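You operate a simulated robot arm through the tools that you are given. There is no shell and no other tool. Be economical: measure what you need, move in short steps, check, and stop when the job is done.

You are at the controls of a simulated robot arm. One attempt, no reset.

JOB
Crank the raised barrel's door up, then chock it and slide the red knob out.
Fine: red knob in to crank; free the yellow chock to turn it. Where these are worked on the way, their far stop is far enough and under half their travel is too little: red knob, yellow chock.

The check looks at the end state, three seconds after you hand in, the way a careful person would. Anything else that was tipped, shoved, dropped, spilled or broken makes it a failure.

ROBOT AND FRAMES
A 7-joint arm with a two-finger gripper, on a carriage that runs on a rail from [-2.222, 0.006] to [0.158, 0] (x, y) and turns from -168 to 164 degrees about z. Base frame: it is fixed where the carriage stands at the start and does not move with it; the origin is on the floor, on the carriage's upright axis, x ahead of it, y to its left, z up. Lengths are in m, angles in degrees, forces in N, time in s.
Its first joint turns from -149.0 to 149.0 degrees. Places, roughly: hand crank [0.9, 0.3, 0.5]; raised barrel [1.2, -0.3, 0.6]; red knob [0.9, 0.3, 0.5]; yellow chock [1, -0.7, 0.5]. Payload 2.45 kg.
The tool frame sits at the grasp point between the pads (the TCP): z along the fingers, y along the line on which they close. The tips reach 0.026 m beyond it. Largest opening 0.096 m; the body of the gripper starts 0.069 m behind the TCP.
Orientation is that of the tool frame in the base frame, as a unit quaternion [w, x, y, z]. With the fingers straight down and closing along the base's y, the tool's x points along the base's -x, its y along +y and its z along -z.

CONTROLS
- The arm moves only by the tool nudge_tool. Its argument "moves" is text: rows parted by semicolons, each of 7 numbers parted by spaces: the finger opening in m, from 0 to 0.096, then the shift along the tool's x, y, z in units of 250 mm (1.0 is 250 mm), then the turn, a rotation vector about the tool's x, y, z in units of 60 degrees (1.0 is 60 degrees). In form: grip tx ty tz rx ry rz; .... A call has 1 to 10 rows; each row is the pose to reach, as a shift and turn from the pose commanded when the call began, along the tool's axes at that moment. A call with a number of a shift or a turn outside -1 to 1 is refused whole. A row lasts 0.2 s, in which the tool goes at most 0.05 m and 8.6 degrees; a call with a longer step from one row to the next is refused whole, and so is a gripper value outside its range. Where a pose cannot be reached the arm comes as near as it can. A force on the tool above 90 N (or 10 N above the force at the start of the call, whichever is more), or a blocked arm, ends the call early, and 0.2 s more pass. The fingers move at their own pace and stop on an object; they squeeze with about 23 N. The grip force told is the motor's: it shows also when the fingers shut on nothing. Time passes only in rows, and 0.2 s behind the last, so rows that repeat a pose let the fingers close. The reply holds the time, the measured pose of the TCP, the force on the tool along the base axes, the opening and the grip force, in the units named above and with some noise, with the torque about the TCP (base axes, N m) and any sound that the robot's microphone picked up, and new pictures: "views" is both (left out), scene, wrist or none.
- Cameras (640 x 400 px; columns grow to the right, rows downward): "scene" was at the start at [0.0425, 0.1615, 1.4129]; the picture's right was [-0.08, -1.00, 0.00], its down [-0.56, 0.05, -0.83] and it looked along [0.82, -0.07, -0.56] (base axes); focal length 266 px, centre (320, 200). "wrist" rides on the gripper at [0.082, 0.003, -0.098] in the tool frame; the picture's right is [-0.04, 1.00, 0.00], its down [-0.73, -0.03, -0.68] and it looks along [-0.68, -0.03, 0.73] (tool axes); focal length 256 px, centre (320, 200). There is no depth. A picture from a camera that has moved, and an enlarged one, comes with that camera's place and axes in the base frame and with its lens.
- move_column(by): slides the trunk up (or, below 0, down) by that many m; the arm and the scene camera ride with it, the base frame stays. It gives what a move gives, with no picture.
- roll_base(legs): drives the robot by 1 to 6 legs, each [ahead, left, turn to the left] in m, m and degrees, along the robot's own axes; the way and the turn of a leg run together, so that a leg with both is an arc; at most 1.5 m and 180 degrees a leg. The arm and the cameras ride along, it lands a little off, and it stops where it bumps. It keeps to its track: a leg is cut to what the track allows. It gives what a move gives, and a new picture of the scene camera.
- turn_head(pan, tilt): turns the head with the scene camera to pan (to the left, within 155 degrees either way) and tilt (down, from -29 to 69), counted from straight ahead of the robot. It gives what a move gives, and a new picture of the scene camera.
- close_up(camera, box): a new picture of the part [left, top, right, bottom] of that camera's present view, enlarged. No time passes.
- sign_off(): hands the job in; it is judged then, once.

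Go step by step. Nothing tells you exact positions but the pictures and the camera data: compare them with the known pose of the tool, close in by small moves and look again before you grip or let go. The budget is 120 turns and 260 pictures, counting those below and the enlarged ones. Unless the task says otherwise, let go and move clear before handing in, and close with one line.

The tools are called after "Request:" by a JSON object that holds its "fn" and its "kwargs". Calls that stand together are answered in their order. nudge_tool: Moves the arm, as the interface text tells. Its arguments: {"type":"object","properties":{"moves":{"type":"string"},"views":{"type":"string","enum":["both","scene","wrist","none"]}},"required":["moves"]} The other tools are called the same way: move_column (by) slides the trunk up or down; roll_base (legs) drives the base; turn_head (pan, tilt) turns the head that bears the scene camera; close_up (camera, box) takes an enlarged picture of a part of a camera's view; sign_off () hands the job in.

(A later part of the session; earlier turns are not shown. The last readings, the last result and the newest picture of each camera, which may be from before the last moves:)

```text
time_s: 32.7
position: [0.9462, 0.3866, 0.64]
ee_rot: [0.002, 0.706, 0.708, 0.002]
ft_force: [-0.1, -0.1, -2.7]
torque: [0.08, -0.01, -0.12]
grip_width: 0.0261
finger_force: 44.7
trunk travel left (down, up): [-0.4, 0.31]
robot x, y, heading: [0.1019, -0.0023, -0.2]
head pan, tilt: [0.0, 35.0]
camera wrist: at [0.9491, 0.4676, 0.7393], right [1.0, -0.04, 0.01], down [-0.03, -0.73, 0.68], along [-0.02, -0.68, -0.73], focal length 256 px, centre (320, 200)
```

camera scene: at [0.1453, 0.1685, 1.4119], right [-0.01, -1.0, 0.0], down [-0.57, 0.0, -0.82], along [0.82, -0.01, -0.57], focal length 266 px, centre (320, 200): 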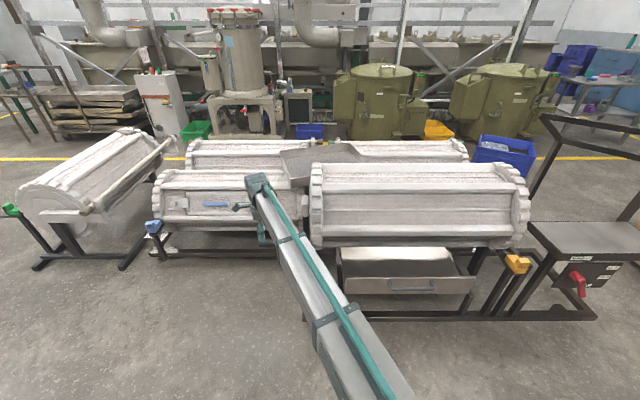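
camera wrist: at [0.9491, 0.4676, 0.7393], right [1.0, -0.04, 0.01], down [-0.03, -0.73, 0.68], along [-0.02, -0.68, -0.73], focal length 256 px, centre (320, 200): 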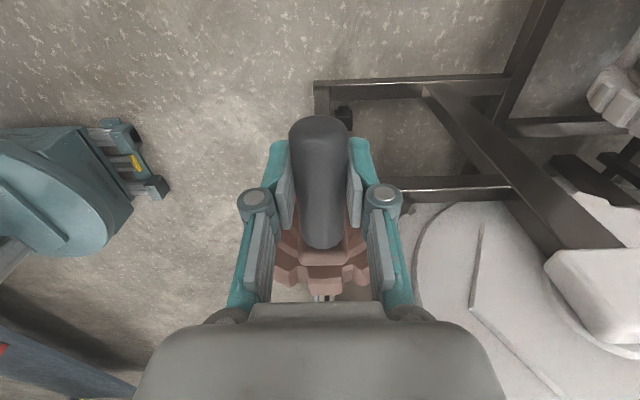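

The handle is gripped. I test-turn it 45° toward +x and watch the barrel.

Request:
{"fn": "nudge_tool", "kwargs": {"moves": "0.01 0 0.056 0.004 0 0 0; 0.01 0 0.111 0.015 0 0 0; 0.01 0 0.164 0.033 0 0 0; 0.01 0 0.214 0.057 0 0 0; 0.01 0 0.261 0.088 0 0 0; 0.01 0 0.303 0.125 0 0 0", "views": "both"}}

```text
time_s: 34.1
position: [1.0225, 0.3876, 0.6078]
ee_rot: [0.003, 0.706, 0.708, 0.001]
ft_force: [-4.7, -3.7, -1.3]
torque: [-0.16, 0.4, -0.27]
grip_width: 0.0261
finger_force: 44.6
trunk travel left (down, up): [-0.4, 0.31]
robot x, y, heading: [0.1038, -0.0021, -0.6]
head pan, tilt: [0.0, 35.0]
camera scene: at [0.1454, 0.1681, 1.4119], right [-0.01, -1.0, 0.0], down [-0.57, 0.0, -0.82], along [0.82, -0.01, -0.57], focal length 266 px, centre (320, 200)
camera wrist: at [1.0248, 0.468, 0.7055], right [1.0, -0.04, 0.01], down [-0.03, -0.73, 0.68], along [-0.02, -0.68, -0.73], focal length 256 px, centre (320, 200)
```

scene: 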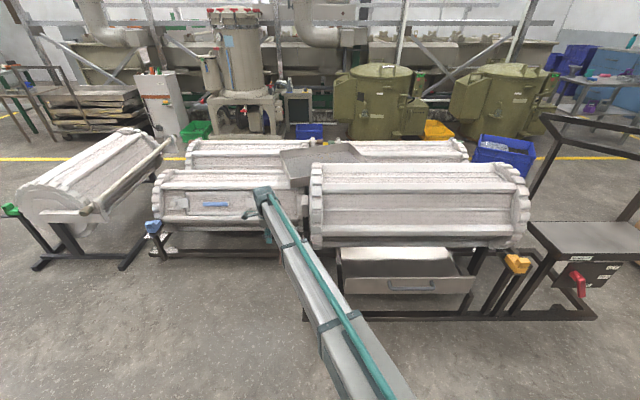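
wrist: 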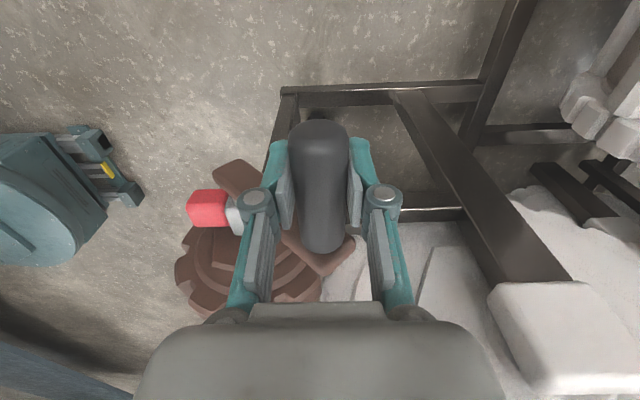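

The crank turns freely (about 5 N) and the barrel stayed still, so the knob is out. The knob does not turn with the crank. I release the handle and go to push the knob in.

Request:
{"fn": "nudge_tool", "kwargs": {"moves": "0.07 0 0 0 0 0 0; 0.07 0 0 0 0 0 0; 0.07 0 0 -0.2 0 0 0; 0.05 0 0 -0.4 0 0 0; 0.02 -0.02 -0.16 -0.4 0 0 0; 0 -0.06 -0.32 -0.4 0 0 0; 0 -0.08 -0.46 -0.4 0 0 0", "views": "both"}}

Request:
{"fn": "close_up", "kwargs": {"camera": "wrist", "box": [240, 40, 480, 190]}}

```text
time_s: 35.7
position: [0.9051, 0.3644, 0.707]
ee_rot: [0.004, 0.706, 0.708, 0.003]
ft_force: [0.8, -1.3, -0.2]
torque: [0.0, 0.01, 0.03]
grip_width: 0.0004
finger_force: 23.0
trunk travel left (down, up): [-0.4, 0.31]
robot x, y, heading: [0.1027, 0.0054, -0.4]
head pan, tilt: [0.0, 35.0]
camera scene: at [0.1455, 0.1682, 1.4119], right [-0.01, -1.0, 0.0], down [-0.57, 0.0, -0.82], along [0.82, -0.01, -0.57], focal length 266 px, centre (320, 200)
camera wrist: at [0.9071, 0.4452, 0.8066], right [1.0, -0.04, 0.01], down [-0.03, -0.73, 0.68], along [-0.02, -0.68, -0.73], focal length 256 px, centre (320, 200)
```

scene: 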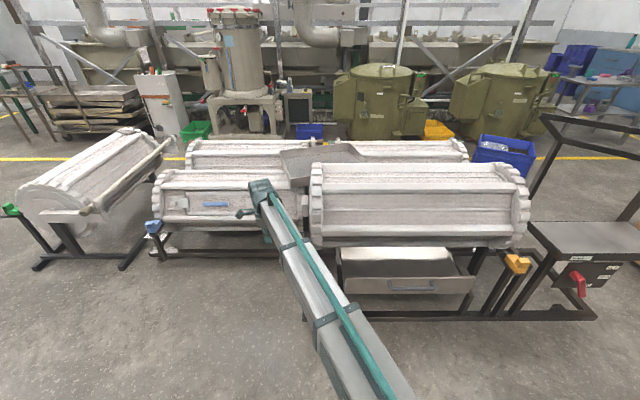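
wrist: 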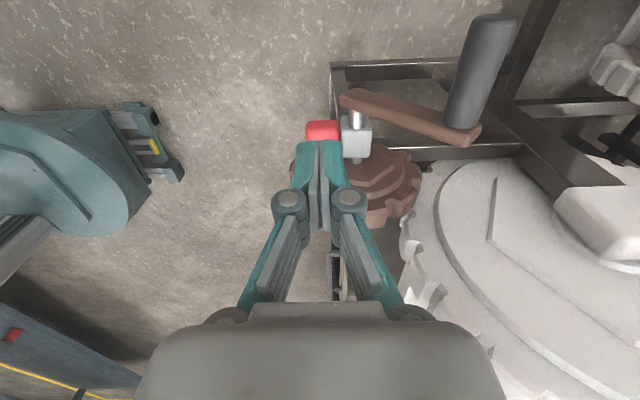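

```text
2.67 times, centred on (360, 115) of wrist
camera zoom: at [0.9071, 0.4452, 0.8066], right [1.0, -0.04, 0.01], down [-0.03, -0.73, 0.68], along [-0.02, -0.68, -0.73], focal length 683 px, centre (213, 427)
```

zoom: 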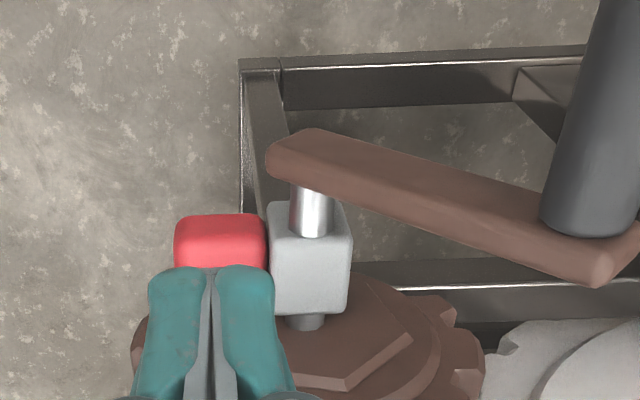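

The crank stays where I left it. I lower the closed fingers beside the knob's outer face.

Request:
{"fn": "nudge_tool", "kwargs": {"moves": "0 -0.02 -0.03 0.18 0 0 0; 0 -0.06 -0.052 0.36 0 0 0; 0 -0.07 -0.052 0.54 0 0 0; 0 -0.07 -0.052 0.71 0 0 0", "views": "wrist"}}

```text
time_s: 36.7
position: [0.8958, 0.3488, 0.5298]
ee_rot: [0.003, 0.706, 0.708, 0.003]
ft_force: [-0.2, 0.9, -0.6]
torque: [0.0, -0.01, 0.01]
grip_width: 0.0
finger_force: 22.5
trunk travel left (down, up): [-0.4, 0.31]
robot x, y, heading: [0.1027, 0.0025, -0.4]
head pan, tilt: [0.0, 35.0]
camera wrist: at [0.8981, 0.4297, 0.6285], right [1.0, -0.04, 0.01], down [-0.03, -0.73, 0.68], along [-0.02, -0.68, -0.73], focal length 256 px, centre (320, 200)
```

wrist: 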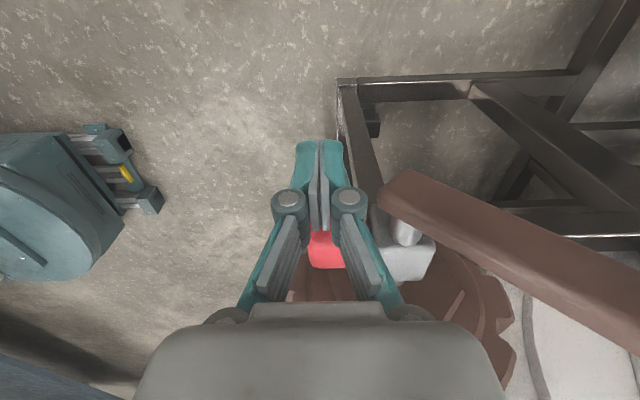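

Request:
{"fn": "nudge_tool", "kwargs": {"moves": "0 -0.05 0 0.02 0 0 0; 0 -0.1 0 0.03 0 0 0; 0 -0.14 0 0.03 0 0 0; 0 -0.17 0 0.03 0 0 0; 0 -0.2 0 0.03 0 0 0", "views": "wrist"}}

```text
time_s: 37.9
position: [0.8945, 0.3004, 0.5223]
ee_rot: [0.003, 0.706, 0.708, 0.002]
ft_force: [1.0, 0.3, -0.1]
torque: [0.02, -0.01, 0.02]
grip_width: 0.0
finger_force: 28.7
trunk travel left (down, up): [-0.4, 0.31]
robot x, y, heading: [0.1018, 0.0013, -0.1]
head pan, tilt: [0.0, 35.0]
camera wrist: at [0.8972, 0.3808, 0.6208], right [1.0, -0.04, 0.01], down [-0.03, -0.73, 0.68], along [-0.02, -0.68, -0.73], focal length 256 px, centre (320, 200)
```

wrist: 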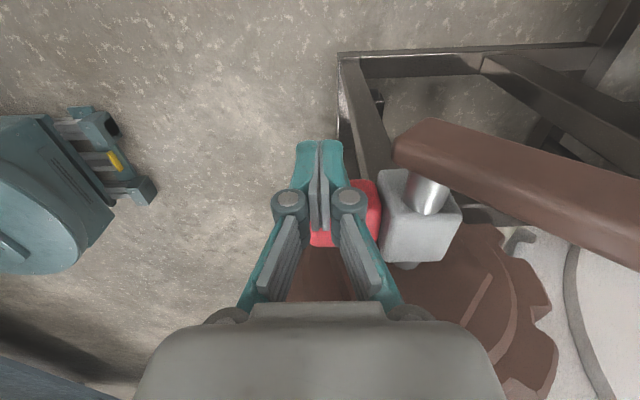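

No contact yet. I continue in smaller steps.

Request:
{"fn": "nudge_tool", "kwargs": {"moves": "0 -0.03 0 0 0 0 0; 0 -0.06 0 0 0 0 0; 0 -0.08 0 0 0 0 0; 0 -0.1 0 0 0 0 0", "views": "wrist"}}

Request:
{"fn": "close_up", "kwargs": {"camera": "wrist", "box": [240, 110, 480, 260]}}

```text
time_s: 38.9
position: [0.8944, 0.2745, 0.5226]
ee_rot: [0.003, 0.707, 0.708, 0.002]
ft_force: [0.3, 2.0, 0.2]
torque: [0.01, 0.0, 0.02]
grip_width: 0.0
finger_force: 28.6
trunk travel left (down, up): [-0.4, 0.31]
robot x, y, heading: [0.1025, 0.0008, -0.6]
head pan, tilt: [0.0, 35.0]
camera wrist: at [0.8963, 0.3558, 0.6215], right [1.0, -0.04, 0.01], down [-0.03, -0.73, 0.68], along [-0.02, -0.68, -0.73], focal length 256 px, centre (320, 200)
```

wrist: 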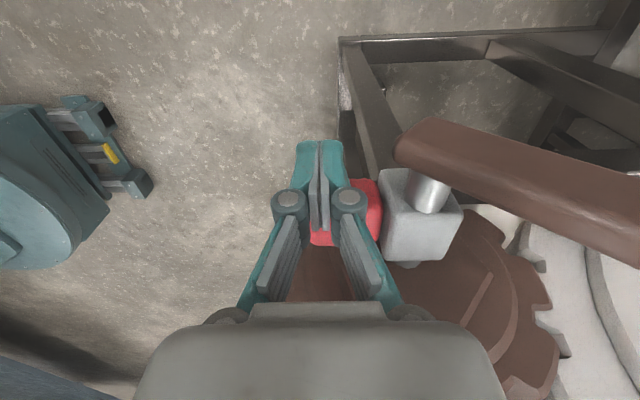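

```text
2.67 times, centred on (360, 185) of wrist
camera zoom: at [0.8963, 0.3558, 0.6215], right [1.0, -0.04, 0.01], down [-0.03, -0.73, 0.68], along [-0.02, -0.68, -0.73], focal length 683 px, centre (213, 240)
```

zoom: 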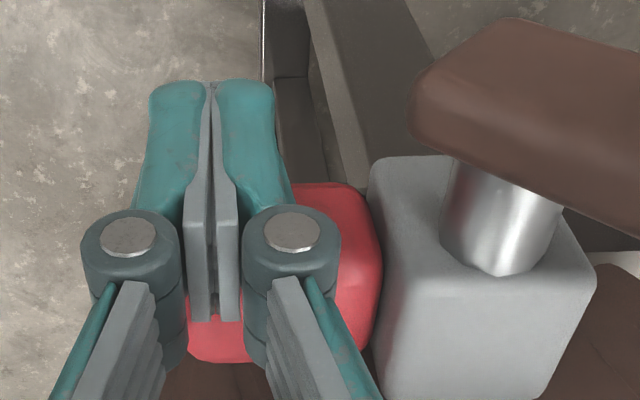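

The knob carries the whole shaft, crank and brown gear with it, so "in" meshes the gears. I keep pushing toward the stop.

Request:
{"fn": "nudge_tool", "kwargs": {"moves": "0 -0.02 0 0 0 0 0; 0 -0.04 0 0 0 0 0; 0 -0.06 0 0 0 0 0; 0 -0.08 0 0 0 0 0; 0 -0.1 0 0 0 0 0", "views": "wrist"}}

```text
time_s: 40.1
position: [0.8934, 0.26, 0.5224]
ee_rot: [-0.002, 0.705, 0.71, 0.008]
ft_force: [8.9, 58.7, 14.0]
torque: [-0.43, -0.18, -0.05]
grip_width: 0.0059
finger_force: 28.7
trunk travel left (down, up): [-0.4, 0.31]
robot x, y, heading: [0.1022, 0.0041, -0.1]
head pan, tilt: [0.0, 35.0]
camera wrist: at [0.8954, 0.3402, 0.6231], right [1.0, -0.03, 0.01], down [-0.03, -0.74, 0.67], along [-0.02, -0.67, -0.74], focal length 256 px, centre (320, 200)
```

wrist: 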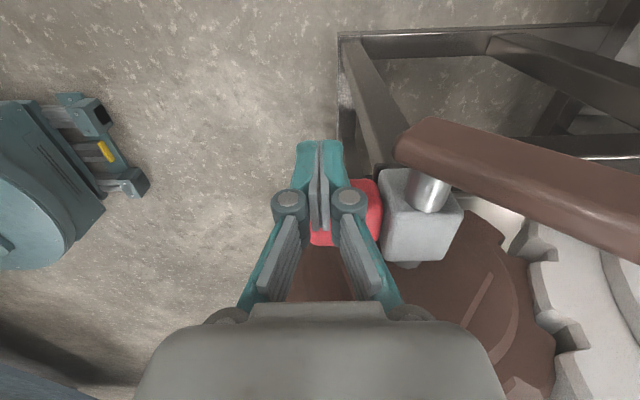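

A stop came at about 40 mm of travel. I back off, rise and check the gears.

Request:
{"fn": "nudge_tool", "kwargs": {"moves": "0 0.1 0 0 0 0 0; 0 0.2 0 0 0 0 0; 0 0.36 0 -0.1 0 0 0; 0 0.46 0 -0.28 0 0 0; 0 0.5 0 -0.46 0 0 0; 0.04 0.5 -0.05 -0.6 0 0 0", "views": "both"}}

Request:
{"fn": "close_up", "kwargs": {"camera": "wrist", "box": [240, 20, 560, 220]}}

```text
refused: row 4 steps farther than a row can; nothing moved
```

```text
2.00 times, centred on (400, 120) of wrist
camera zoom: at [0.8954, 0.3402, 0.6231], right [1.0, -0.03, 0.01], down [-0.03, -0.74, 0.67], along [-0.02, -0.67, -0.74], focal length 512 px, centre (160, 360)
```

zoom: 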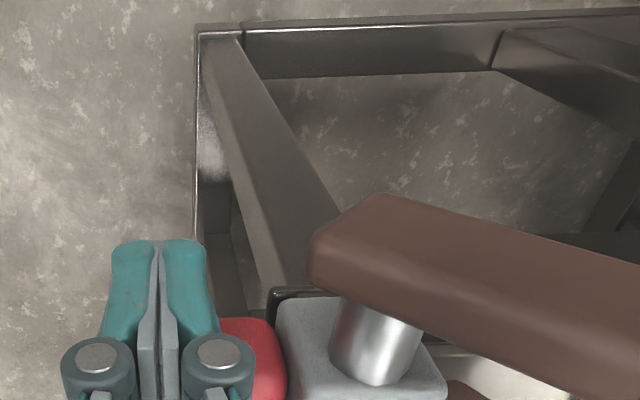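

Request:
{"fn": "nudge_tool", "kwargs": {"moves": "0 0.1 0 0 0 0 0; 0 0.2 0 0 0 0 0; 0 0.36 0 -0.08 0 0 0; 0 0.42 0 -0.26 0 0 0; 0 0.46 0 -0.44 0 0 0; 0.04 0.46 -0.05 -0.6 0 0 0", "views": "wrist"}}

Request:
{"fn": "close_up", "kwargs": {"camera": "wrist", "box": [240, 20, 560, 220]}}

```text
time_s: 41.5
position: [0.8787, 0.3644, 0.6698]
ee_rot: [0.003, 0.706, 0.708, 0.001]
ft_force: [-0.6, -0.6, 0.2]
torque: [0.0, 0.02, 0.03]
grip_width: 0.0402
finger_force: 0.4
trunk travel left (down, up): [-0.4, 0.31]
robot x, y, heading: [0.1006, -0.001, -0.7]
head pan, tilt: [0.0, 35.0]
camera wrist: at [0.8826, 0.4446, 0.7687], right [1.0, -0.04, 0.01], down [-0.03, -0.73, 0.68], along [-0.02, -0.68, -0.73], focal length 256 px, centre (320, 200)
```

wrist: 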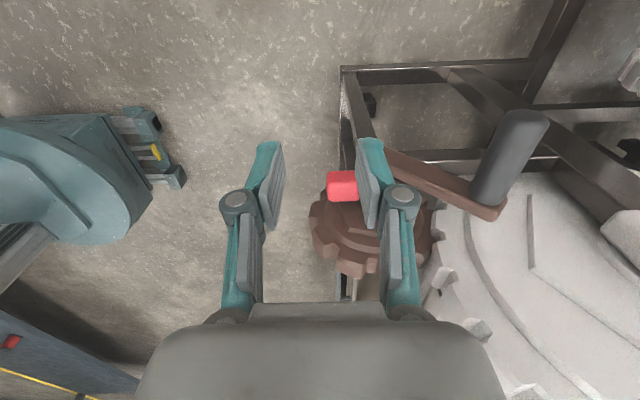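

```text
2.00 times, centred on (400, 120) of wrist
camera zoom: at [0.8826, 0.4446, 0.7687], right [1.0, -0.04, 0.01], down [-0.03, -0.73, 0.68], along [-0.02, -0.68, -0.73], focal length 512 px, centre (160, 360)
```

zoom: 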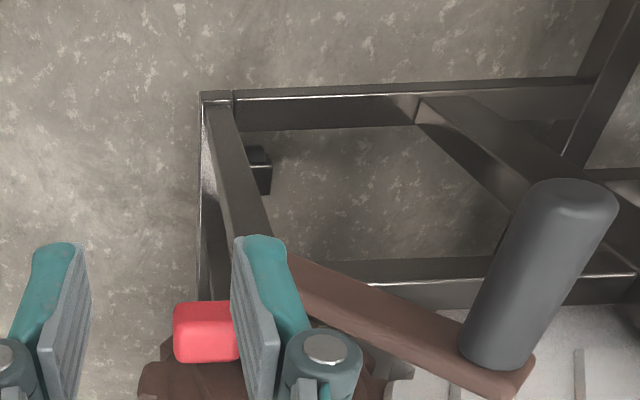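

The shaft stayed in, and the gear teeth overlap with the barrel ring. I go back to the handle, now near (1.022, 0.345, 0.608).

Request:
{"fn": "nudge_tool", "kwargs": {"moves": "0.07 0 0 -0.2 0 0 0; 0.07 -0.02 0.19 -0.2 0 0 0; 0.07 -0.04 0.38 -0.2 0 0 0; 0.07 -0.056 0.573 -0.2 0 0 0; 0.07 -0.056 0.573 -0.1 0 0 0", "views": "wrist"}}

```text
time_s: 42.7
position: [1.0239, 0.3502, 0.6969]
ee_rot: [0.001, 0.706, 0.708, 0.002]
ft_force: [-0.4, 0.3, -0.6]
torque: [0.0, 0.03, -0.03]
grip_width: 0.07
finger_force: 0.0
trunk travel left (down, up): [-0.4, 0.31]
robot x, y, heading: [0.0985, -0.0003, -0.6]
head pan, tilt: [0.0, 35.0]
camera wrist: at [1.0271, 0.4307, 0.7958], right [1.0, -0.04, 0.01], down [-0.03, -0.73, 0.68], along [-0.02, -0.68, -0.73], focal length 256 px, centre (320, 200)
```

wrist: 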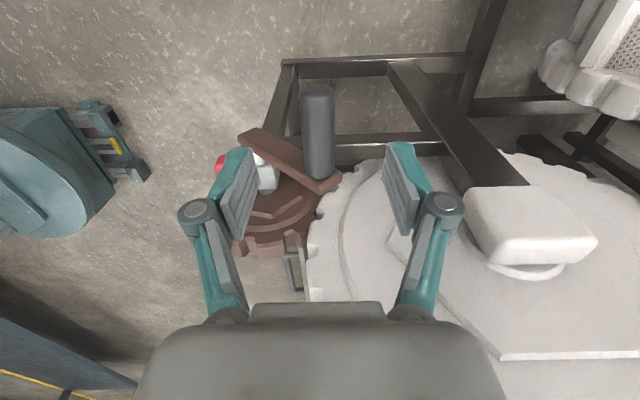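

Request:
{"fn": "nudge_tool", "kwargs": {"moves": "0.07 0 -0.005 0.18 0 0 0; 0.07 0 -0.008 0.356 0 0 0; 0.01 0 -0.008 0.356 0 0 0; 0.01 0 -0.008 0.356 0 0 0; 0.01 0 -0.008 0.356 0 0 0", "views": "wrist"}}

```text
time_s: 43.9
position: [1.0233, 0.3499, 0.6087]
ee_rot: [0.002, 0.707, 0.708, 0.003]
ft_force: [0.2, -0.7, -0.6]
torque: [0.04, -0.09, -0.23]
grip_width: 0.026
finger_force: 45.2
trunk travel left (down, up): [-0.4, 0.31]
robot x, y, heading: [0.1034, -0.0004, -0.5]
head pan, tilt: [0.0, 35.0]
camera wrist: at [1.0256, 0.4309, 0.7077], right [1.0, -0.04, 0.01], down [-0.03, -0.73, 0.68], along [-0.02, -0.68, -0.73], focal length 256 px, centre (320, 200)
```

wrist: 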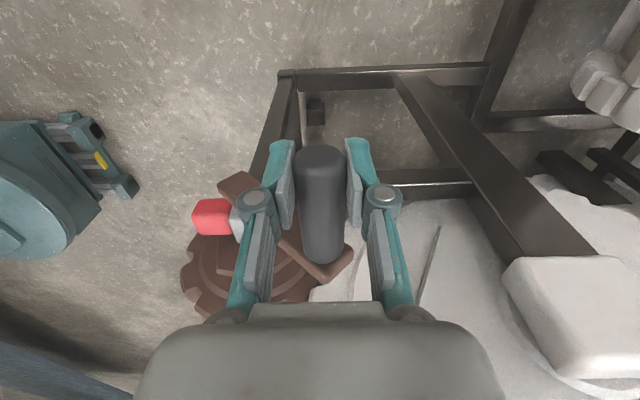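

Gripped. I crank 45° further and check whether the barrel now follows.

Request:
{"fn": "nudge_tool", "kwargs": {"moves": "0.01 0 0.034 0.045 0 0 0; 0.01 0 0.068 0.089 0 0 0; 0.01 0 0.09 0.14 0 0 0; 0.01 0 0.111 0.192 0 0 0; 0.01 0 0.118 0.248 0 0 0; 0.01 0 0.125 0.303 0 0 0", "views": "both"}}

```text
time_s: 45.3
position: [1.0535, 0.3499, 0.5343]
ee_rot: [0.004, 0.707, 0.707, 0.003]
ft_force: [-2.4, -4.4, 8.1]
torque: [0.05, 0.4, -0.55]
grip_width: 0.026
finger_force: 45.3
trunk travel left (down, up): [-0.4, 0.31]
robot x, y, heading: [0.1008, -0.0012, -0.3]
head pan, tilt: [0.0, 35.0]
camera scene: at [0.1447, 0.1677, 1.412], right [-0.01, -1.0, 0.0], down [-0.57, 0.0, -0.82], along [0.82, -0.01, -0.57], focal length 266 px, centre (320, 200)
camera wrist: at [1.0567, 0.4315, 0.633], right [1.0, -0.04, 0.01], down [-0.04, -0.73, 0.68], along [-0.02, -0.68, -0.73], focal length 256 px, centre (320, 200)
```

scene: 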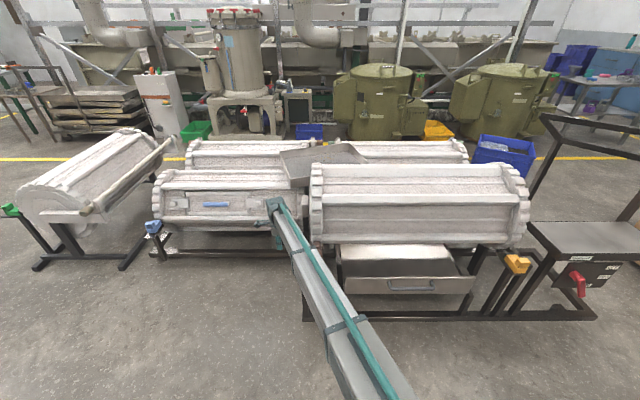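
wrist: 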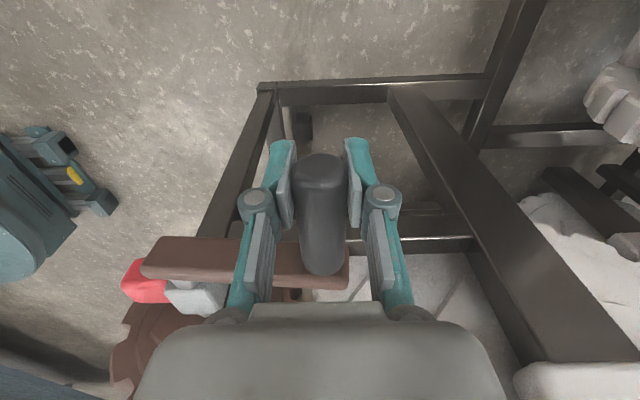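

The barrel follows (its top comes toward the robot). I keep cranking through the bottom of the circle.

Request:
{"fn": "nudge_tool", "kwargs": {"moves": "0.01 0 -0.014 0.111 0 0 0; 0.01 0 -0.057 0.214 0 0 0; 0.01 0 -0.125 0.303 0 0 0; 0.01 0 -0.214 0.371 0 0 0; 0.01 0 -0.317 0.414 0 0 0; 0.01 0 -0.428 0.428 0 0 0; 0.01 0 -0.539 0.414 0 0 0; 0.01 0 -0.642 0.371 0 0 0; 0.01 0 -0.731 0.303 0 0 0; 0.01 0 -0.799 0.214 0 0 0", "views": "both"}}

```text
time_s: 47.5
position: [0.8531, 0.3522, 0.4806]
ee_rot: [0.002, 0.707, 0.707, 0.003]
ft_force: [-0.6, 2.1, -0.9]
torque: [0.11, -0.23, -0.35]
grip_width: 0.0261
finger_force: 44.8
trunk travel left (down, up): [-0.4, 0.31]
robot x, y, heading: [0.1025, 0.0032, -0.3]
head pan, tilt: [0.0, 35.0]
camera scene: at [0.1454, 0.1684, 1.4119], right [-0.01, -1.0, 0.0], down [-0.57, 0.0, -0.82], along [0.82, -0.01, -0.57], focal length 266 px, centre (320, 200)
camera wrist: at [0.8563, 0.4321, 0.5787], right [1.0, -0.04, 0.01], down [-0.03, -0.73, 0.68], along [-0.02, -0.68, -0.73], focal length 256 px, centre (320, 200)
```

scene: 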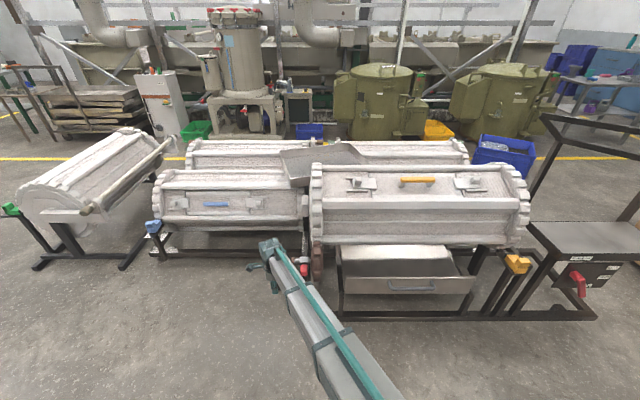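
wrist: 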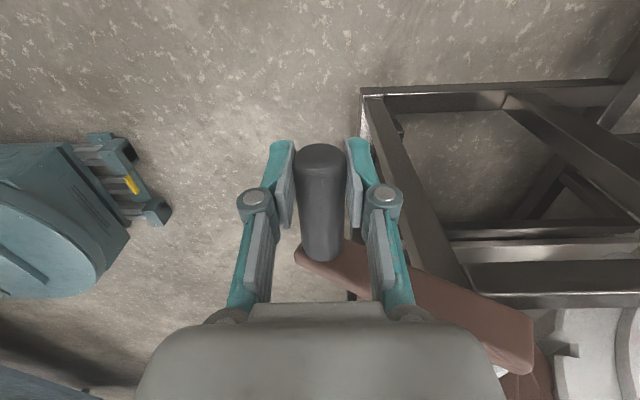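

The door (yellow handle) has come over. I zoom in to judge its angle.

Request:
{"fn": "close_up", "kwargs": {"camera": "scene", "box": [295, 145, 545, 300]}}

Request:
{"fn": "close_up", "kwargs": {"camera": "scene", "box": [295, 155, 345, 187]}}

Request:
{"fn": "close_up", "kwargs": {"camera": "scene", "box": [480, 155, 540, 280]}}

```text
2.56 times, centred on (420, 222) of scene
camera zoom: at [0.1454, 0.1684, 1.4119], right [-0.01, -1.0, 0.0], down [-0.57, 0.0, -0.82], along [0.82, -0.01, -0.57], focal length 681 px, centre (64, 142)
```

zoom: 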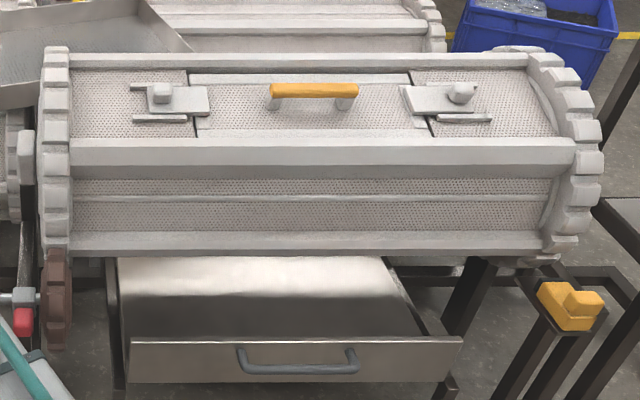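

```text
12.50 times, centred on (320, 171) of scene
camera zoom: at [0.1454, 0.1684, 1.4119], right [-0.01, -1.0, 0.0], down [-0.57, 0.0, -0.82], along [0.82, -0.01, -0.57], focal length 3327 px, centre (320, 562)
```

zoom: 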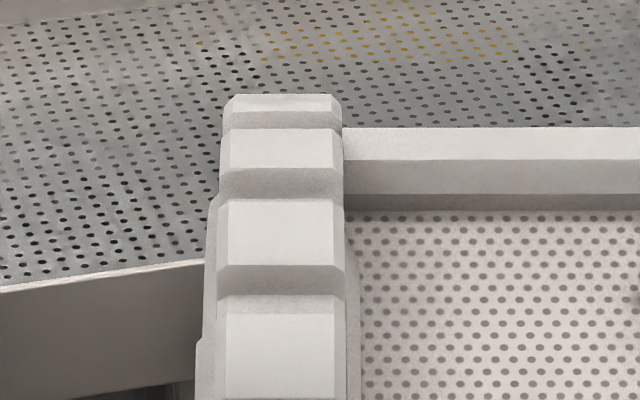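

```text
3.20 times, centred on (510, 218) of scene
camera zoom: at [0.1454, 0.1684, 1.4119], right [-0.01, -1.0, 0.0], down [-0.57, 0.0, -0.82], along [0.82, -0.01, -0.57], focal length 852 px, centre (-288, 144)
```

zoom: 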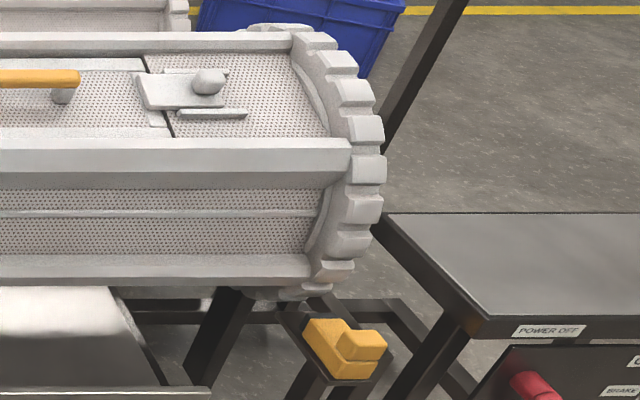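

A hexagonal barrel: the door faces up and tilts a bit toward the robot. I release the handle and take an end-on look with the wrist camera.

Request:
{"fn": "nudge_tool", "kwargs": {"moves": "0.07 0 0 0 0 0 0; 0.07 0 0 0 0 0 0; 0.07 0 0 -0.19 0 0 0; 0.07 0.06 0 -0.38 0 0 0; 0.07 0.12 0 -0.57 0 0 0; 0.07 0.18 0 -0.76 0 0 0; 0.07 0.24 0 -0.94 0 0 0", "views": "none"}}

Request:
{"fn": "nudge_tool", "kwargs": {"moves": "0.07 0.12 0.06 -0.14 0 0 0; 0.07 0.24 0.12 -0.28 0 0 0; 0.07 0.36 0.18 -0.4 0 0 0", "views": "both"}}

```text
time_s: 49.1
position: [0.8537, 0.411, 0.7107]
ee_rot: [0.003, 0.706, 0.708, 0.002]
ft_force: [-0.4, -0.6, 0.9]
torque: [-0.01, 0.02, 0.01]
grip_width: 0.07
finger_force: 0.0
trunk travel left (down, up): [-0.4, 0.31]
robot x, y, heading: [0.1004, -0.002, -0.3]
head pan, tilt: [0.0, 35.0]
```

```text
time_s: 49.9
position: [0.8974, 0.5036, 0.8127]
ee_rot: [0.002, 0.706, 0.708, 0.003]
ft_force: [0.5, -0.6, 0.1]
torque: [0.04, -0.01, 0.0]
grip_width: 0.0702
finger_force: 0.1
trunk travel left (down, up): [-0.4, 0.31]
robot x, y, heading: [0.0999, -0.0005, -0.2]
head pan, tilt: [0.0, 35.0]
camera scene: at [0.1455, 0.1682, 1.4118], right [-0.01, -1.0, 0.0], down [-0.57, 0.0, -0.82], along [0.82, -0.01, -0.57], focal length 266 px, centre (320, 200)
camera wrist: at [0.9006, 0.5847, 0.912], right [1.0, -0.04, 0.01], down [-0.03, -0.73, 0.68], along [-0.02, -0.68, -0.73], focal length 256 px, centre (320, 200)
```

scene: 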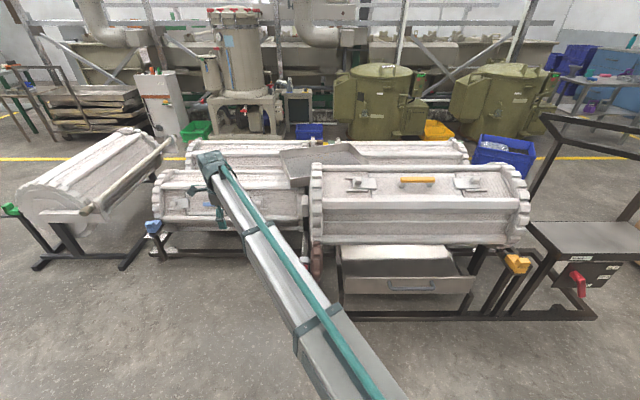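
wrist: 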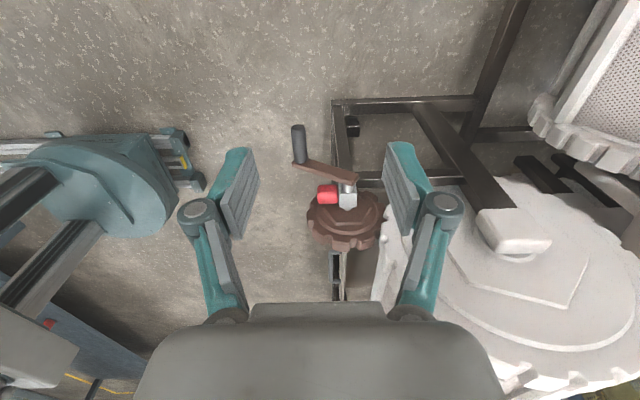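

Request:
{"fn": "close_up", "kwargs": {"camera": "wrist", "box": [340, 150, 640, 400]}}

```text
1.60 times, centred on (490, 275) of wrist
camera zoom: at [0.9006, 0.5847, 0.912], right [1.0, -0.04, 0.01], down [-0.03, -0.73, 0.68], along [-0.02, -0.68, -0.73], focal length 410 px, centre (48, 80)
```

zoom: 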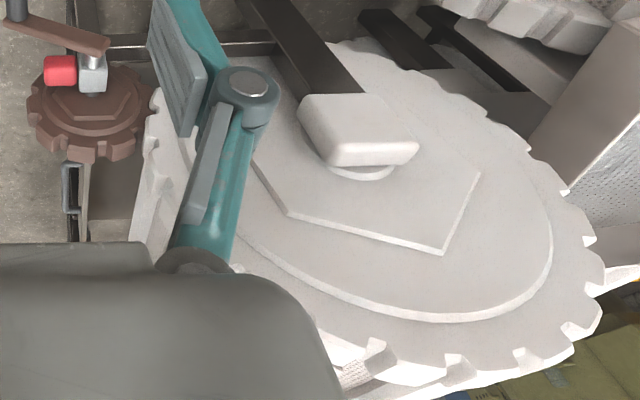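

From the end plate's hexagon, the door normal tips about 20° toward the robot. With a ratio near 3, I should crank back about 60°, so I regrip the handle.

Request:
{"fn": "nudge_tool", "kwargs": {"moves": "0.07 -0.12 -0.06 0.13 0 0 0; 0.07 -0.24 -0.12 0.27 0 0 0; 0.07 -0.36 -0.18 0.4 0 0 0; 0.07 -0.48 -0.18 0.53 0 0 0; 0.07 -0.6 -0.18 0.68 0 0 0; 0.07 -0.6 -0.18 0.86 0 0 0", "views": "wrist"}}

```text
time_s: 51.3
position: [0.8548, 0.3496, 0.5987]
ee_rot: [0.002, 0.706, 0.708, 0.003]
ft_force: [-0.5, 0.8, 0.4]
torque: [-0.01, -0.02, 0.02]
grip_width: 0.07
finger_force: 0.0
trunk travel left (down, up): [-0.4, 0.31]
robot x, y, heading: [0.1038, 0.0006, -0.1]
head pan, tilt: [0.0, 35.0]
camera wrist: at [0.8574, 0.4297, 0.6964], right [1.0, -0.04, 0.01], down [-0.03, -0.73, 0.68], along [-0.02, -0.68, -0.73], focal length 256 px, centre (320, 200)
```

wrist: 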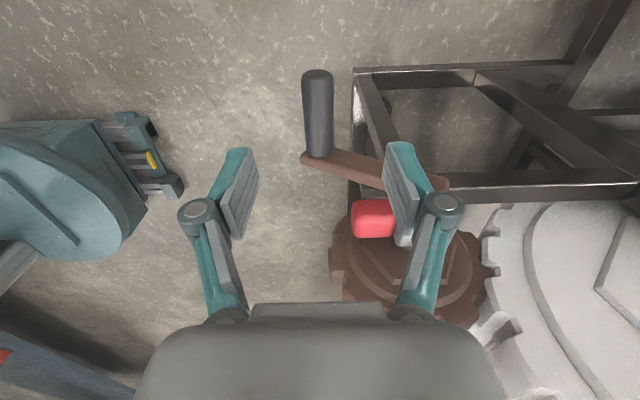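

Request:
{"fn": "nudge_tool", "kwargs": {"moves": "0.07 0 0 0.16 0 0 0; 0.07 0 0 0.32 0 0 0; 0.07 0 0 0.472 0 0 0; 0.01 0 0 0.472 0 0 0; 0.01 0 0 0.472 0 0 0; 0.01 0 0 0.472 0 0 0", "views": "none"}}

Request:
{"fn": "nudge_tool", "kwargs": {"moves": "0.01 0 0.034 0.045 0 0 0; 0.01 0 0.068 0.089 0 0 0; 0.01 0 0.112 0.125 0 0 0; 0.01 0 0.157 0.157 0 0 0; 0.01 0 0.208 0.18 0 0 0; 0.01 0 0.26 0.2 0 0 0; 0.01 0 0.315 0.21 0 0 0; 0.01 0 0.371 0.214 0 0 0", "views": "scene"}}

Request:
{"fn": "close_up", "kwargs": {"camera": "scene", "box": [295, 145, 545, 300]}}

```text
time_s: 52.7
position: [0.8544, 0.3484, 0.479]
ee_rot: [0.003, 0.707, 0.707, 0.004]
ft_force: [6.7, 2.6, 2.1]
torque: [0.03, -0.04, -0.24]
grip_width: 0.0262
finger_force: 45.0
trunk travel left (down, up): [-0.4, 0.31]
robot x, y, heading: [0.1029, 0.0017, -0.3]
head pan, tilt: [0.0, 35.0]
```

```text
time_s: 54.5
position: [0.951, 0.3502, 0.4289]
ee_rot: [0.004, 0.707, 0.708, 0.003]
ft_force: [-4.9, -6.2, -6.8]
torque: [-0.23, -0.03, -0.34]
grip_width: 0.0267
finger_force: 45.1
trunk travel left (down, up): [-0.4, 0.31]
robot x, y, heading: [0.1, -0.0043, -0.4]
head pan, tilt: [0.0, 35.0]
camera scene: at [0.1461, 0.1683, 1.412], right [-0.01, -1.0, 0.0], down [-0.57, 0.0, -0.82], along [0.82, -0.01, -0.57], focal length 266 px, centre (320, 200)
```

scene: 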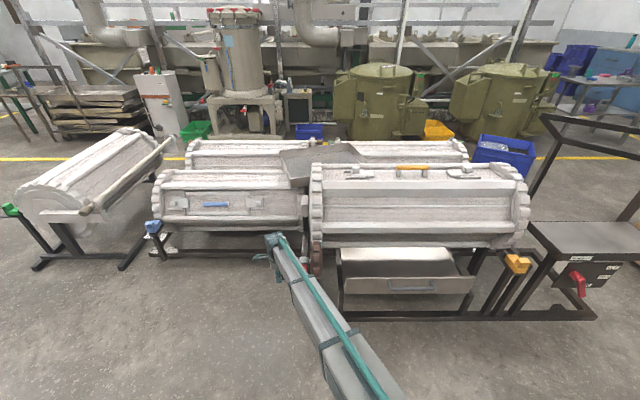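

```text
2.56 times, centred on (420, 222) of scene
camera zoom: at [0.1461, 0.1683, 1.412], right [-0.01, -1.0, 0.0], down [-0.57, 0.0, -0.82], along [0.82, -0.01, -0.57], focal length 681 px, centre (64, 142)
```

zoom: 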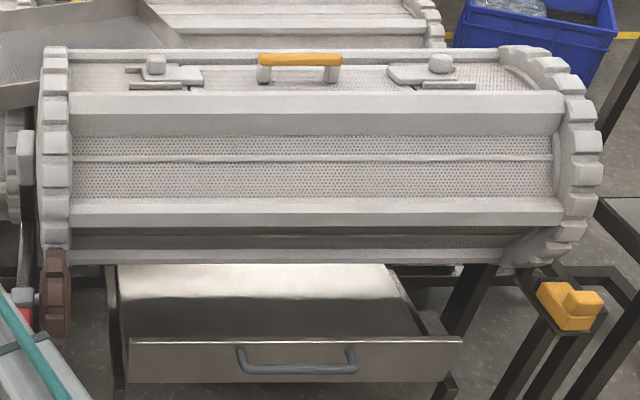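

Door looks near level. I release and take the same end view to measure.

Request:
{"fn": "nudge_tool", "kwargs": {"moves": "0.07 0 0 0 0 0 0; 0.07 0 0 0 0 0 0; 0.07 0.06 -0.04 -0.18 0 0 0; 0.07 0.12 -0.08 -0.36 0 0 0; 0.07 0.18 -0.12 -0.54 0 0 0; 0.07 0.24 -0.16 -0.72 0 0 0; 0.07 0.3 -0.2 -0.9 0 0 0", "views": "none"}}

Request:
{"fn": "nudge_tool", "kwargs": {"moves": "0.07 0.1 0 -0.16 0 0 0; 0.07 0.2 0 -0.32 0 0 0; 0.07 0.3 0 -0.48 0 0 0; 0.07 0.33 0 -0.63 0 0 0", "views": "wrist"}}

Request:
{"fn": "close_up", "kwargs": {"camera": "wrist", "box": [340, 150, 640, 400]}}

```text
time_s: 56.1
position: [0.9, 0.4254, 0.6541]
ee_rot: [0.003, 0.706, 0.708, 0.002]
ft_force: [0.0, 0.8, -1.0]
torque: [0.01, -0.02, -0.03]
grip_width: 0.0698
finger_force: 0.0
trunk travel left (down, up): [-0.4, 0.31]
robot x, y, heading: [0.1026, -0.0016, -0.5]
head pan, tilt: [0.0, 35.0]
```

```text
time_s: 57.1
position: [0.8976, 0.5071, 0.8101]
ee_rot: [0.004, 0.706, 0.708, 0.002]
ft_force: [0.1, -0.6, 0.3]
torque: [-0.03, -0.03, 0.03]
grip_width: 0.0699
finger_force: 0.1
trunk travel left (down, up): [-0.4, 0.31]
robot x, y, heading: [0.1004, 0.0018, -0.5]
head pan, tilt: [0.0, 35.0]
camera wrist: at [0.8987, 0.5882, 0.9092], right [1.0, -0.04, 0.01], down [-0.03, -0.73, 0.68], along [-0.02, -0.68, -0.73], focal length 256 px, centre (320, 200)
```

wrist: 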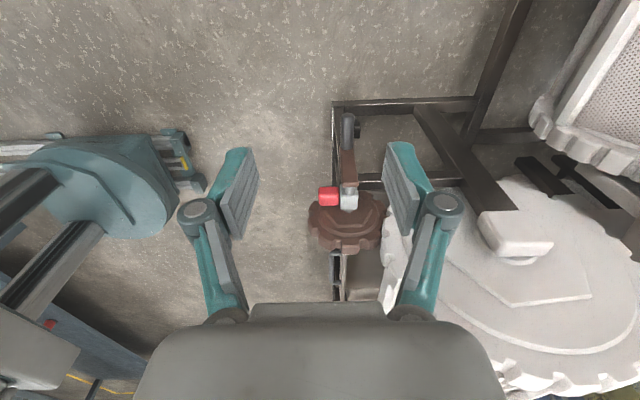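

```text
1.60 times, centred on (490, 275) of wrist
camera zoom: at [0.8987, 0.5882, 0.9092], right [1.0, -0.04, 0.01], down [-0.03, -0.73, 0.68], along [-0.02, -0.68, -0.73], focal length 410 px, centre (48, 80)
```

zoom: 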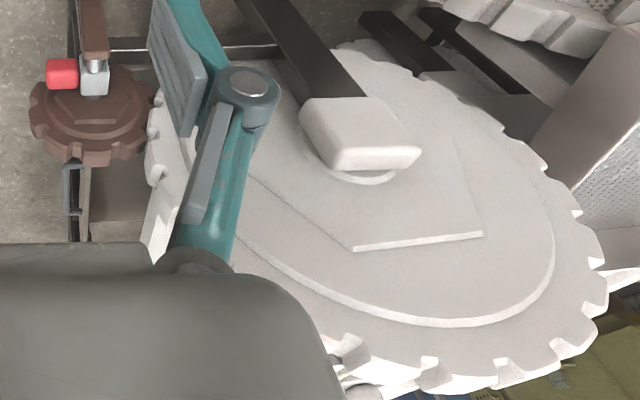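

Request:
{"fn": "close_up", "kwargs": {"camera": "wrist", "box": [440, 200, 600, 300]}}

Request:
{"fn": "close_up", "kwargs": {"camera": "scene", "box": [480, 200, 560, 290]}}

```text
4.00 times, centred on (520, 250) of wrist
camera zoom: at [0.8987, 0.5882, 0.9092], right [1.0, -0.04, 0.01], down [-0.03, -0.73, 0.68], along [-0.02, -0.68, -0.73], focal length 1024 px, centre (-480, 0)
```

zoom: 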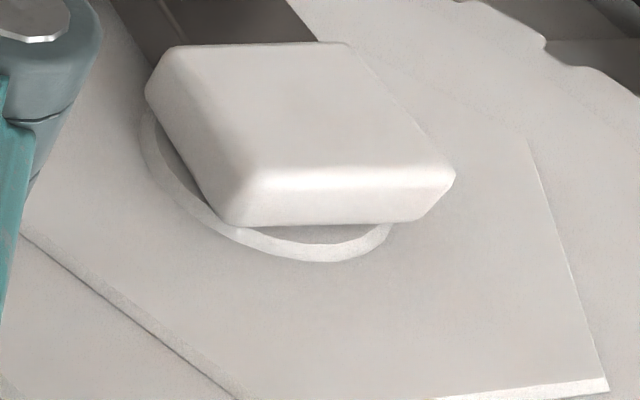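

```text
4.44 times, centred on (520, 245) of scene
camera zoom: at [0.1456, 0.1684, 1.4118], right [-0.01, -1.0, 0.0], down [-0.57, 0.0, -0.82], along [0.82, -0.01, -0.57], focal length 1183 px, centre (-569, 0)
```

zoom: 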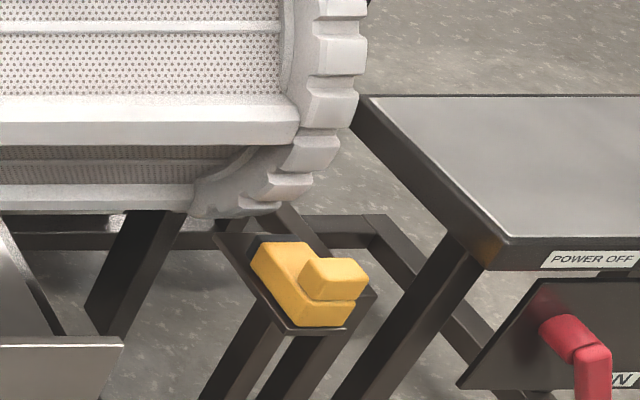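

The door now tilts about 3.5° past level, away from the robot. I regrip to turn it back by that bit plus the backlash.

Request:
{"fn": "nudge_tool", "kwargs": {"moves": "0.07 -0.08 0.05 0.16 0 0 0; 0.07 -0.16 0.1 0.32 0 0 0; 0.07 -0.24 0.15 0.48 0 0 0; 0.07 -0.33 0.2 0.63 0 0 0; 0.07 -0.42 0.2 0.78 0 0 0; 0.07 -0.52 0.2 0.93 0 0 0", "views": "none"}}

Request:
{"fn": "nudge_tool", "kwargs": {"moves": "0.07 -0.06 0 0.12 0 0 0; 0.07 -0.11 0 0.28 0 0 0; 0.07 -0.11 0 0.42 0 0 0", "views": "wrist"}}

```text
time_s: 58.5
position: [0.9486, 0.377, 0.5767]
ee_rot: [0.003, 0.706, 0.708, 0.001]
ft_force: [-0.8, 1.2, 0.6]
torque: [0.0, -0.02, -0.01]
grip_width: 0.0698
finger_force: 0.0
trunk travel left (down, up): [-0.4, 0.31]
robot x, y, heading: [0.1025, 0.0015, -0.3]
head pan, tilt: [0.0, 35.0]
```

```text
time_s: 59.3
position: [0.949, 0.3509, 0.4718]
ee_rot: [0.003, 0.706, 0.708, 0.003]
ft_force: [0.6, -0.1, 0.8]
torque: [0.0, -0.01, 0.01]
grip_width: 0.0701
finger_force: 0.1
trunk travel left (down, up): [-0.4, 0.31]
robot x, y, heading: [0.1018, 0.0016, -0.2]
head pan, tilt: [0.0, 35.0]
camera wrist: at [0.9513, 0.4323, 0.5707], right [1.0, -0.04, 0.01], down [-0.03, -0.73, 0.68], along [-0.02, -0.68, -0.73], focal length 256 px, centre (320, 200)
```

wrist: 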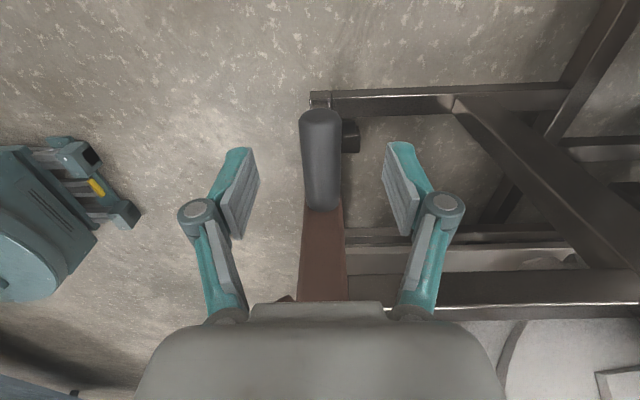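

Request:
{"fn": "nudge_tool", "kwargs": {"moves": "0.07 0 0 0.17 0 0 0; 0.01 0 0 0.17 0 0 0; 0.01 0 0 0.17 0 0 0; 0.01 0 0 0.17 0 0 0; 0.01 0 -0.04 0.17 0 0 0; 0.01 0 -0.07 0.168 0 0 0; 0.01 0 -0.1 0.161 0 0 0; 0.01 0 -0.1 0.161 0 0 0", "views": "scene"}}

```text
time_s: 61.1
position: [0.9238, 0.3519, 0.4306]
ee_rot: [0.002, 0.706, 0.708, 0.001]
ft_force: [10.9, 1.0, -5.3]
torque: [0.03, 0.41, -0.38]
grip_width: 0.0265
finger_force: 45.5
trunk travel left (down, up): [-0.4, 0.31]
robot x, y, heading: [0.1014, 0.001, -0.2]
head pan, tilt: [0.0, 35.0]
camera scene: at [0.1465, 0.1685, 1.4118], right [-0.01, -1.0, 0.0], down [-0.57, 0.0, -0.82], along [0.82, -0.01, -0.57], focal length 266 px, centre (320, 200)
```

scene: 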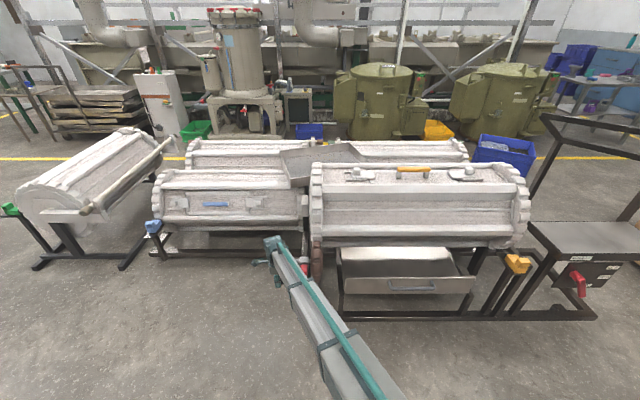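

Request:
{"fn": "nudge_tool", "kwargs": {"moves": "0.07 0 0 0 0 0 0; 0.07 0 0 0 0 0 0; 0.07 0.06 -0.02 -0.18 0 0 0; 0.07 0.12 -0.04 -0.36 0 0 0; 0.07 0.18 -0.06 -0.54 0 0 0; 0.07 0.24 -0.08 -0.72 0 0 0; 0.07 0.3 -0.1 -0.9 0 0 0", "views": "none"}}

Request:
{"fn": "nudge_tool", "kwargs": {"moves": "0.07 0.1 0 -0.16 0 0 0; 0.07 0.2 0 -0.32 0 0 0; 0.07 0.3 0 -0.48 0 0 0; 0.07 0.33 0 -0.63 0 0 0", "views": "none"}}

Request:
{"fn": "close_up", "kwargs": {"camera": "wrist", "box": [340, 150, 640, 400]}}

Request:
{"fn": "close_up", "kwargs": {"camera": "wrist", "box": [450, 180, 610, 280]}}

```text
time_s: 62.7
position: [0.897, 0.4238, 0.6568]
ee_rot: [0.003, 0.707, 0.708, 0.002]
ft_force: [0.2, -1.2, -0.6]
torque: [-0.03, -0.03, -0.01]
grip_width: 0.07
finger_force: 0.0
trunk travel left (down, up): [-0.4, 0.31]
robot x, y, heading: [0.102, -0.0016, -0.3]
head pan, tilt: [0.0, 35.0]
```

```text
time_s: 63.7
position: [0.8945, 0.5086, 0.8133]
ee_rot: [0.003, 0.706, 0.708, 0.002]
ft_force: [0.5, -0.2, 0.5]
torque: [-0.02, 0.03, 0.0]
grip_width: 0.07
finger_force: 0.1
trunk travel left (down, up): [-0.4, 0.31]
robot x, y, heading: [0.0979, 0.0003, -0.6]
head pan, tilt: [0.0, 35.0]
```

```text
1.60 times, centred on (490, 275) of wrist
camera zoom: at [0.8965, 0.5893, 0.9123], right [1.0, -0.04, 0.01], down [-0.03, -0.73, 0.68], along [-0.02, -0.68, -0.73], focal length 410 px, centre (48, 80)
```

zoom: 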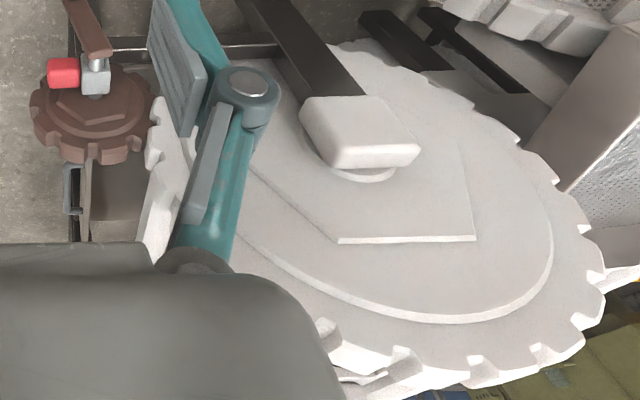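

```text
4.00 times, centred on (530, 230) of wrist
camera zoom: at [0.8965, 0.5893, 0.9123], right [1.0, -0.04, 0.01], down [-0.03, -0.73, 0.68], along [-0.02, -0.68, -0.73], focal length 1024 px, centre (-520, 80)
```

zoom: 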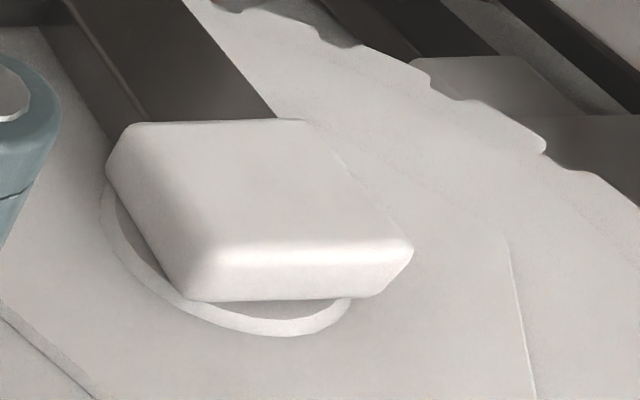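

The hexagon's top edge now reads level (within about 1°), so the door is up. Next I go back to the chock: back off, square the hand, and swing right.

Request:
{"fn": "roll_base", "kwargs": {"legs": [[-0.3, 0, 0]]}}

Request:
{"fn": "nudge_tool", "kwargs": {"moves": "0.07 0 0 0 0 0 -0.142; 0.07 0 0 0 0 0 -0.284; 0.07 0 0 0 0 0 -0.426; 0.07 0 0 0 0 0 -0.568; 0.07 0 0 0 0 0 -0.71; 0.07 0 0 0 0 0 -0.852; 0.07 0 0 0 0 0 -0.99", "views": "none"}}

Request:
{"fn": "nudge_tool", "kwargs": {"moves": "0.07 0 0 0 0 0 -0.13; 0.07 0 0 0 0 0 -0.26; 0.07 0 0 0 0 0 -0.39; 0.07 0 0 0 0 0 -0.51", "views": "none"}}

Request:
{"fn": "roll_base", "kwargs": {"legs": [[0, 0, -62]]}}

```text
time_s: 65.8
position: [0.5989, 0.5083, 0.8125]
ee_rot: [0.002, 0.707, 0.708, 0.002]
ft_force: [0.6, -0.6, -0.4]
torque: [0.01, 0.01, 0.02]
grip_width: 0.0701
finger_force: 0.1
trunk travel left (down, up): [-0.4, 0.31]
robot x, y, heading: [-0.1938, -0.0011, -0.6]
head pan, tilt: [0.0, 35.0]
camera scene: at [-0.1503, 0.169, 1.4119], right [-0.01, -1.0, 0.0], down [-0.57, 0.0, -0.82], along [0.82, -0.01, -0.57], focal length 266 px, centre (320, 200)
```

scene: 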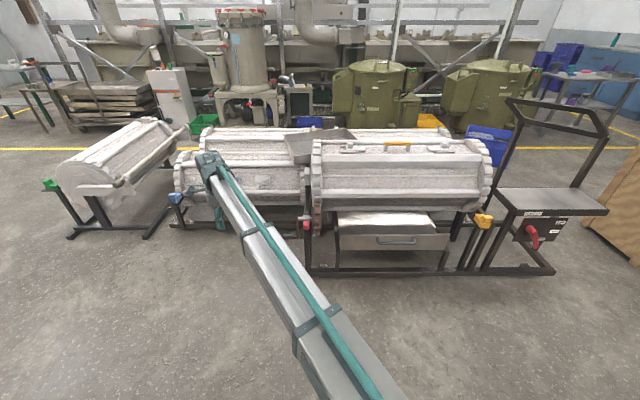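

```text
time_s: 67.3
position: [0.5987, 0.508, 0.813]
ee_rot: [0.003, 0.262, 0.965, 0.001]
ft_force: [0.1, 0.1, 0.5]
torque: [0.0, 0.02, 0.01]
grip_width: 0.07
finger_force: 0.1
trunk travel left (down, up): [-0.4, 0.31]
robot x, y, heading: [-0.1952, -0.0001, -0.3]
head pan, tilt: [0.0, 35.0]
```

```text
time_s: 68.3
position: [0.5989, 0.5075, 0.8129]
ee_rot: [0.003, -0.002, 1.0, 0.0]
ft_force: [-0.4, -0.3, 0.0]
torque: [-0.08, -0.03, -0.04]
grip_width: 0.07
finger_force: 0.1
trunk travel left (down, up): [-0.4, 0.31]
robot x, y, heading: [-0.1938, 0.0044, -0.2]
head pan, tilt: [0.0, 35.0]
```

```text
time_s: 71.5
position: [0.6207, -0.4724, 0.8128]
ee_rot: [0.003, 0.52, 0.854, -0.002]
ft_force: [0.7, -0.3, 0.0]
torque: [-0.02, -0.02, -0.02]
grip_width: 0.0698
finger_force: 0.1
trunk travel left (down, up): [-0.4, 0.31]
robot x, y, heading: [-0.1957, 0.0032, -63.1]
head pan, tilt: [0.0, 35.0]
camera scene: at [-0.0235, 0.0377, 1.4119], right [-0.89, -0.45, 0.0], down [-0.26, 0.51, -0.82], along [0.37, -0.73, -0.57], focal length 266 px, centre (320, 200)
```

scene: 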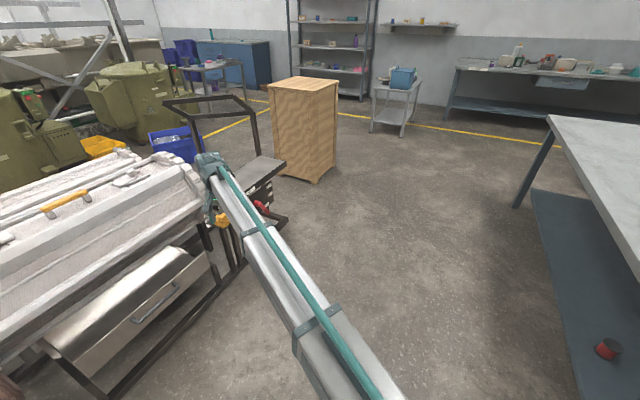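

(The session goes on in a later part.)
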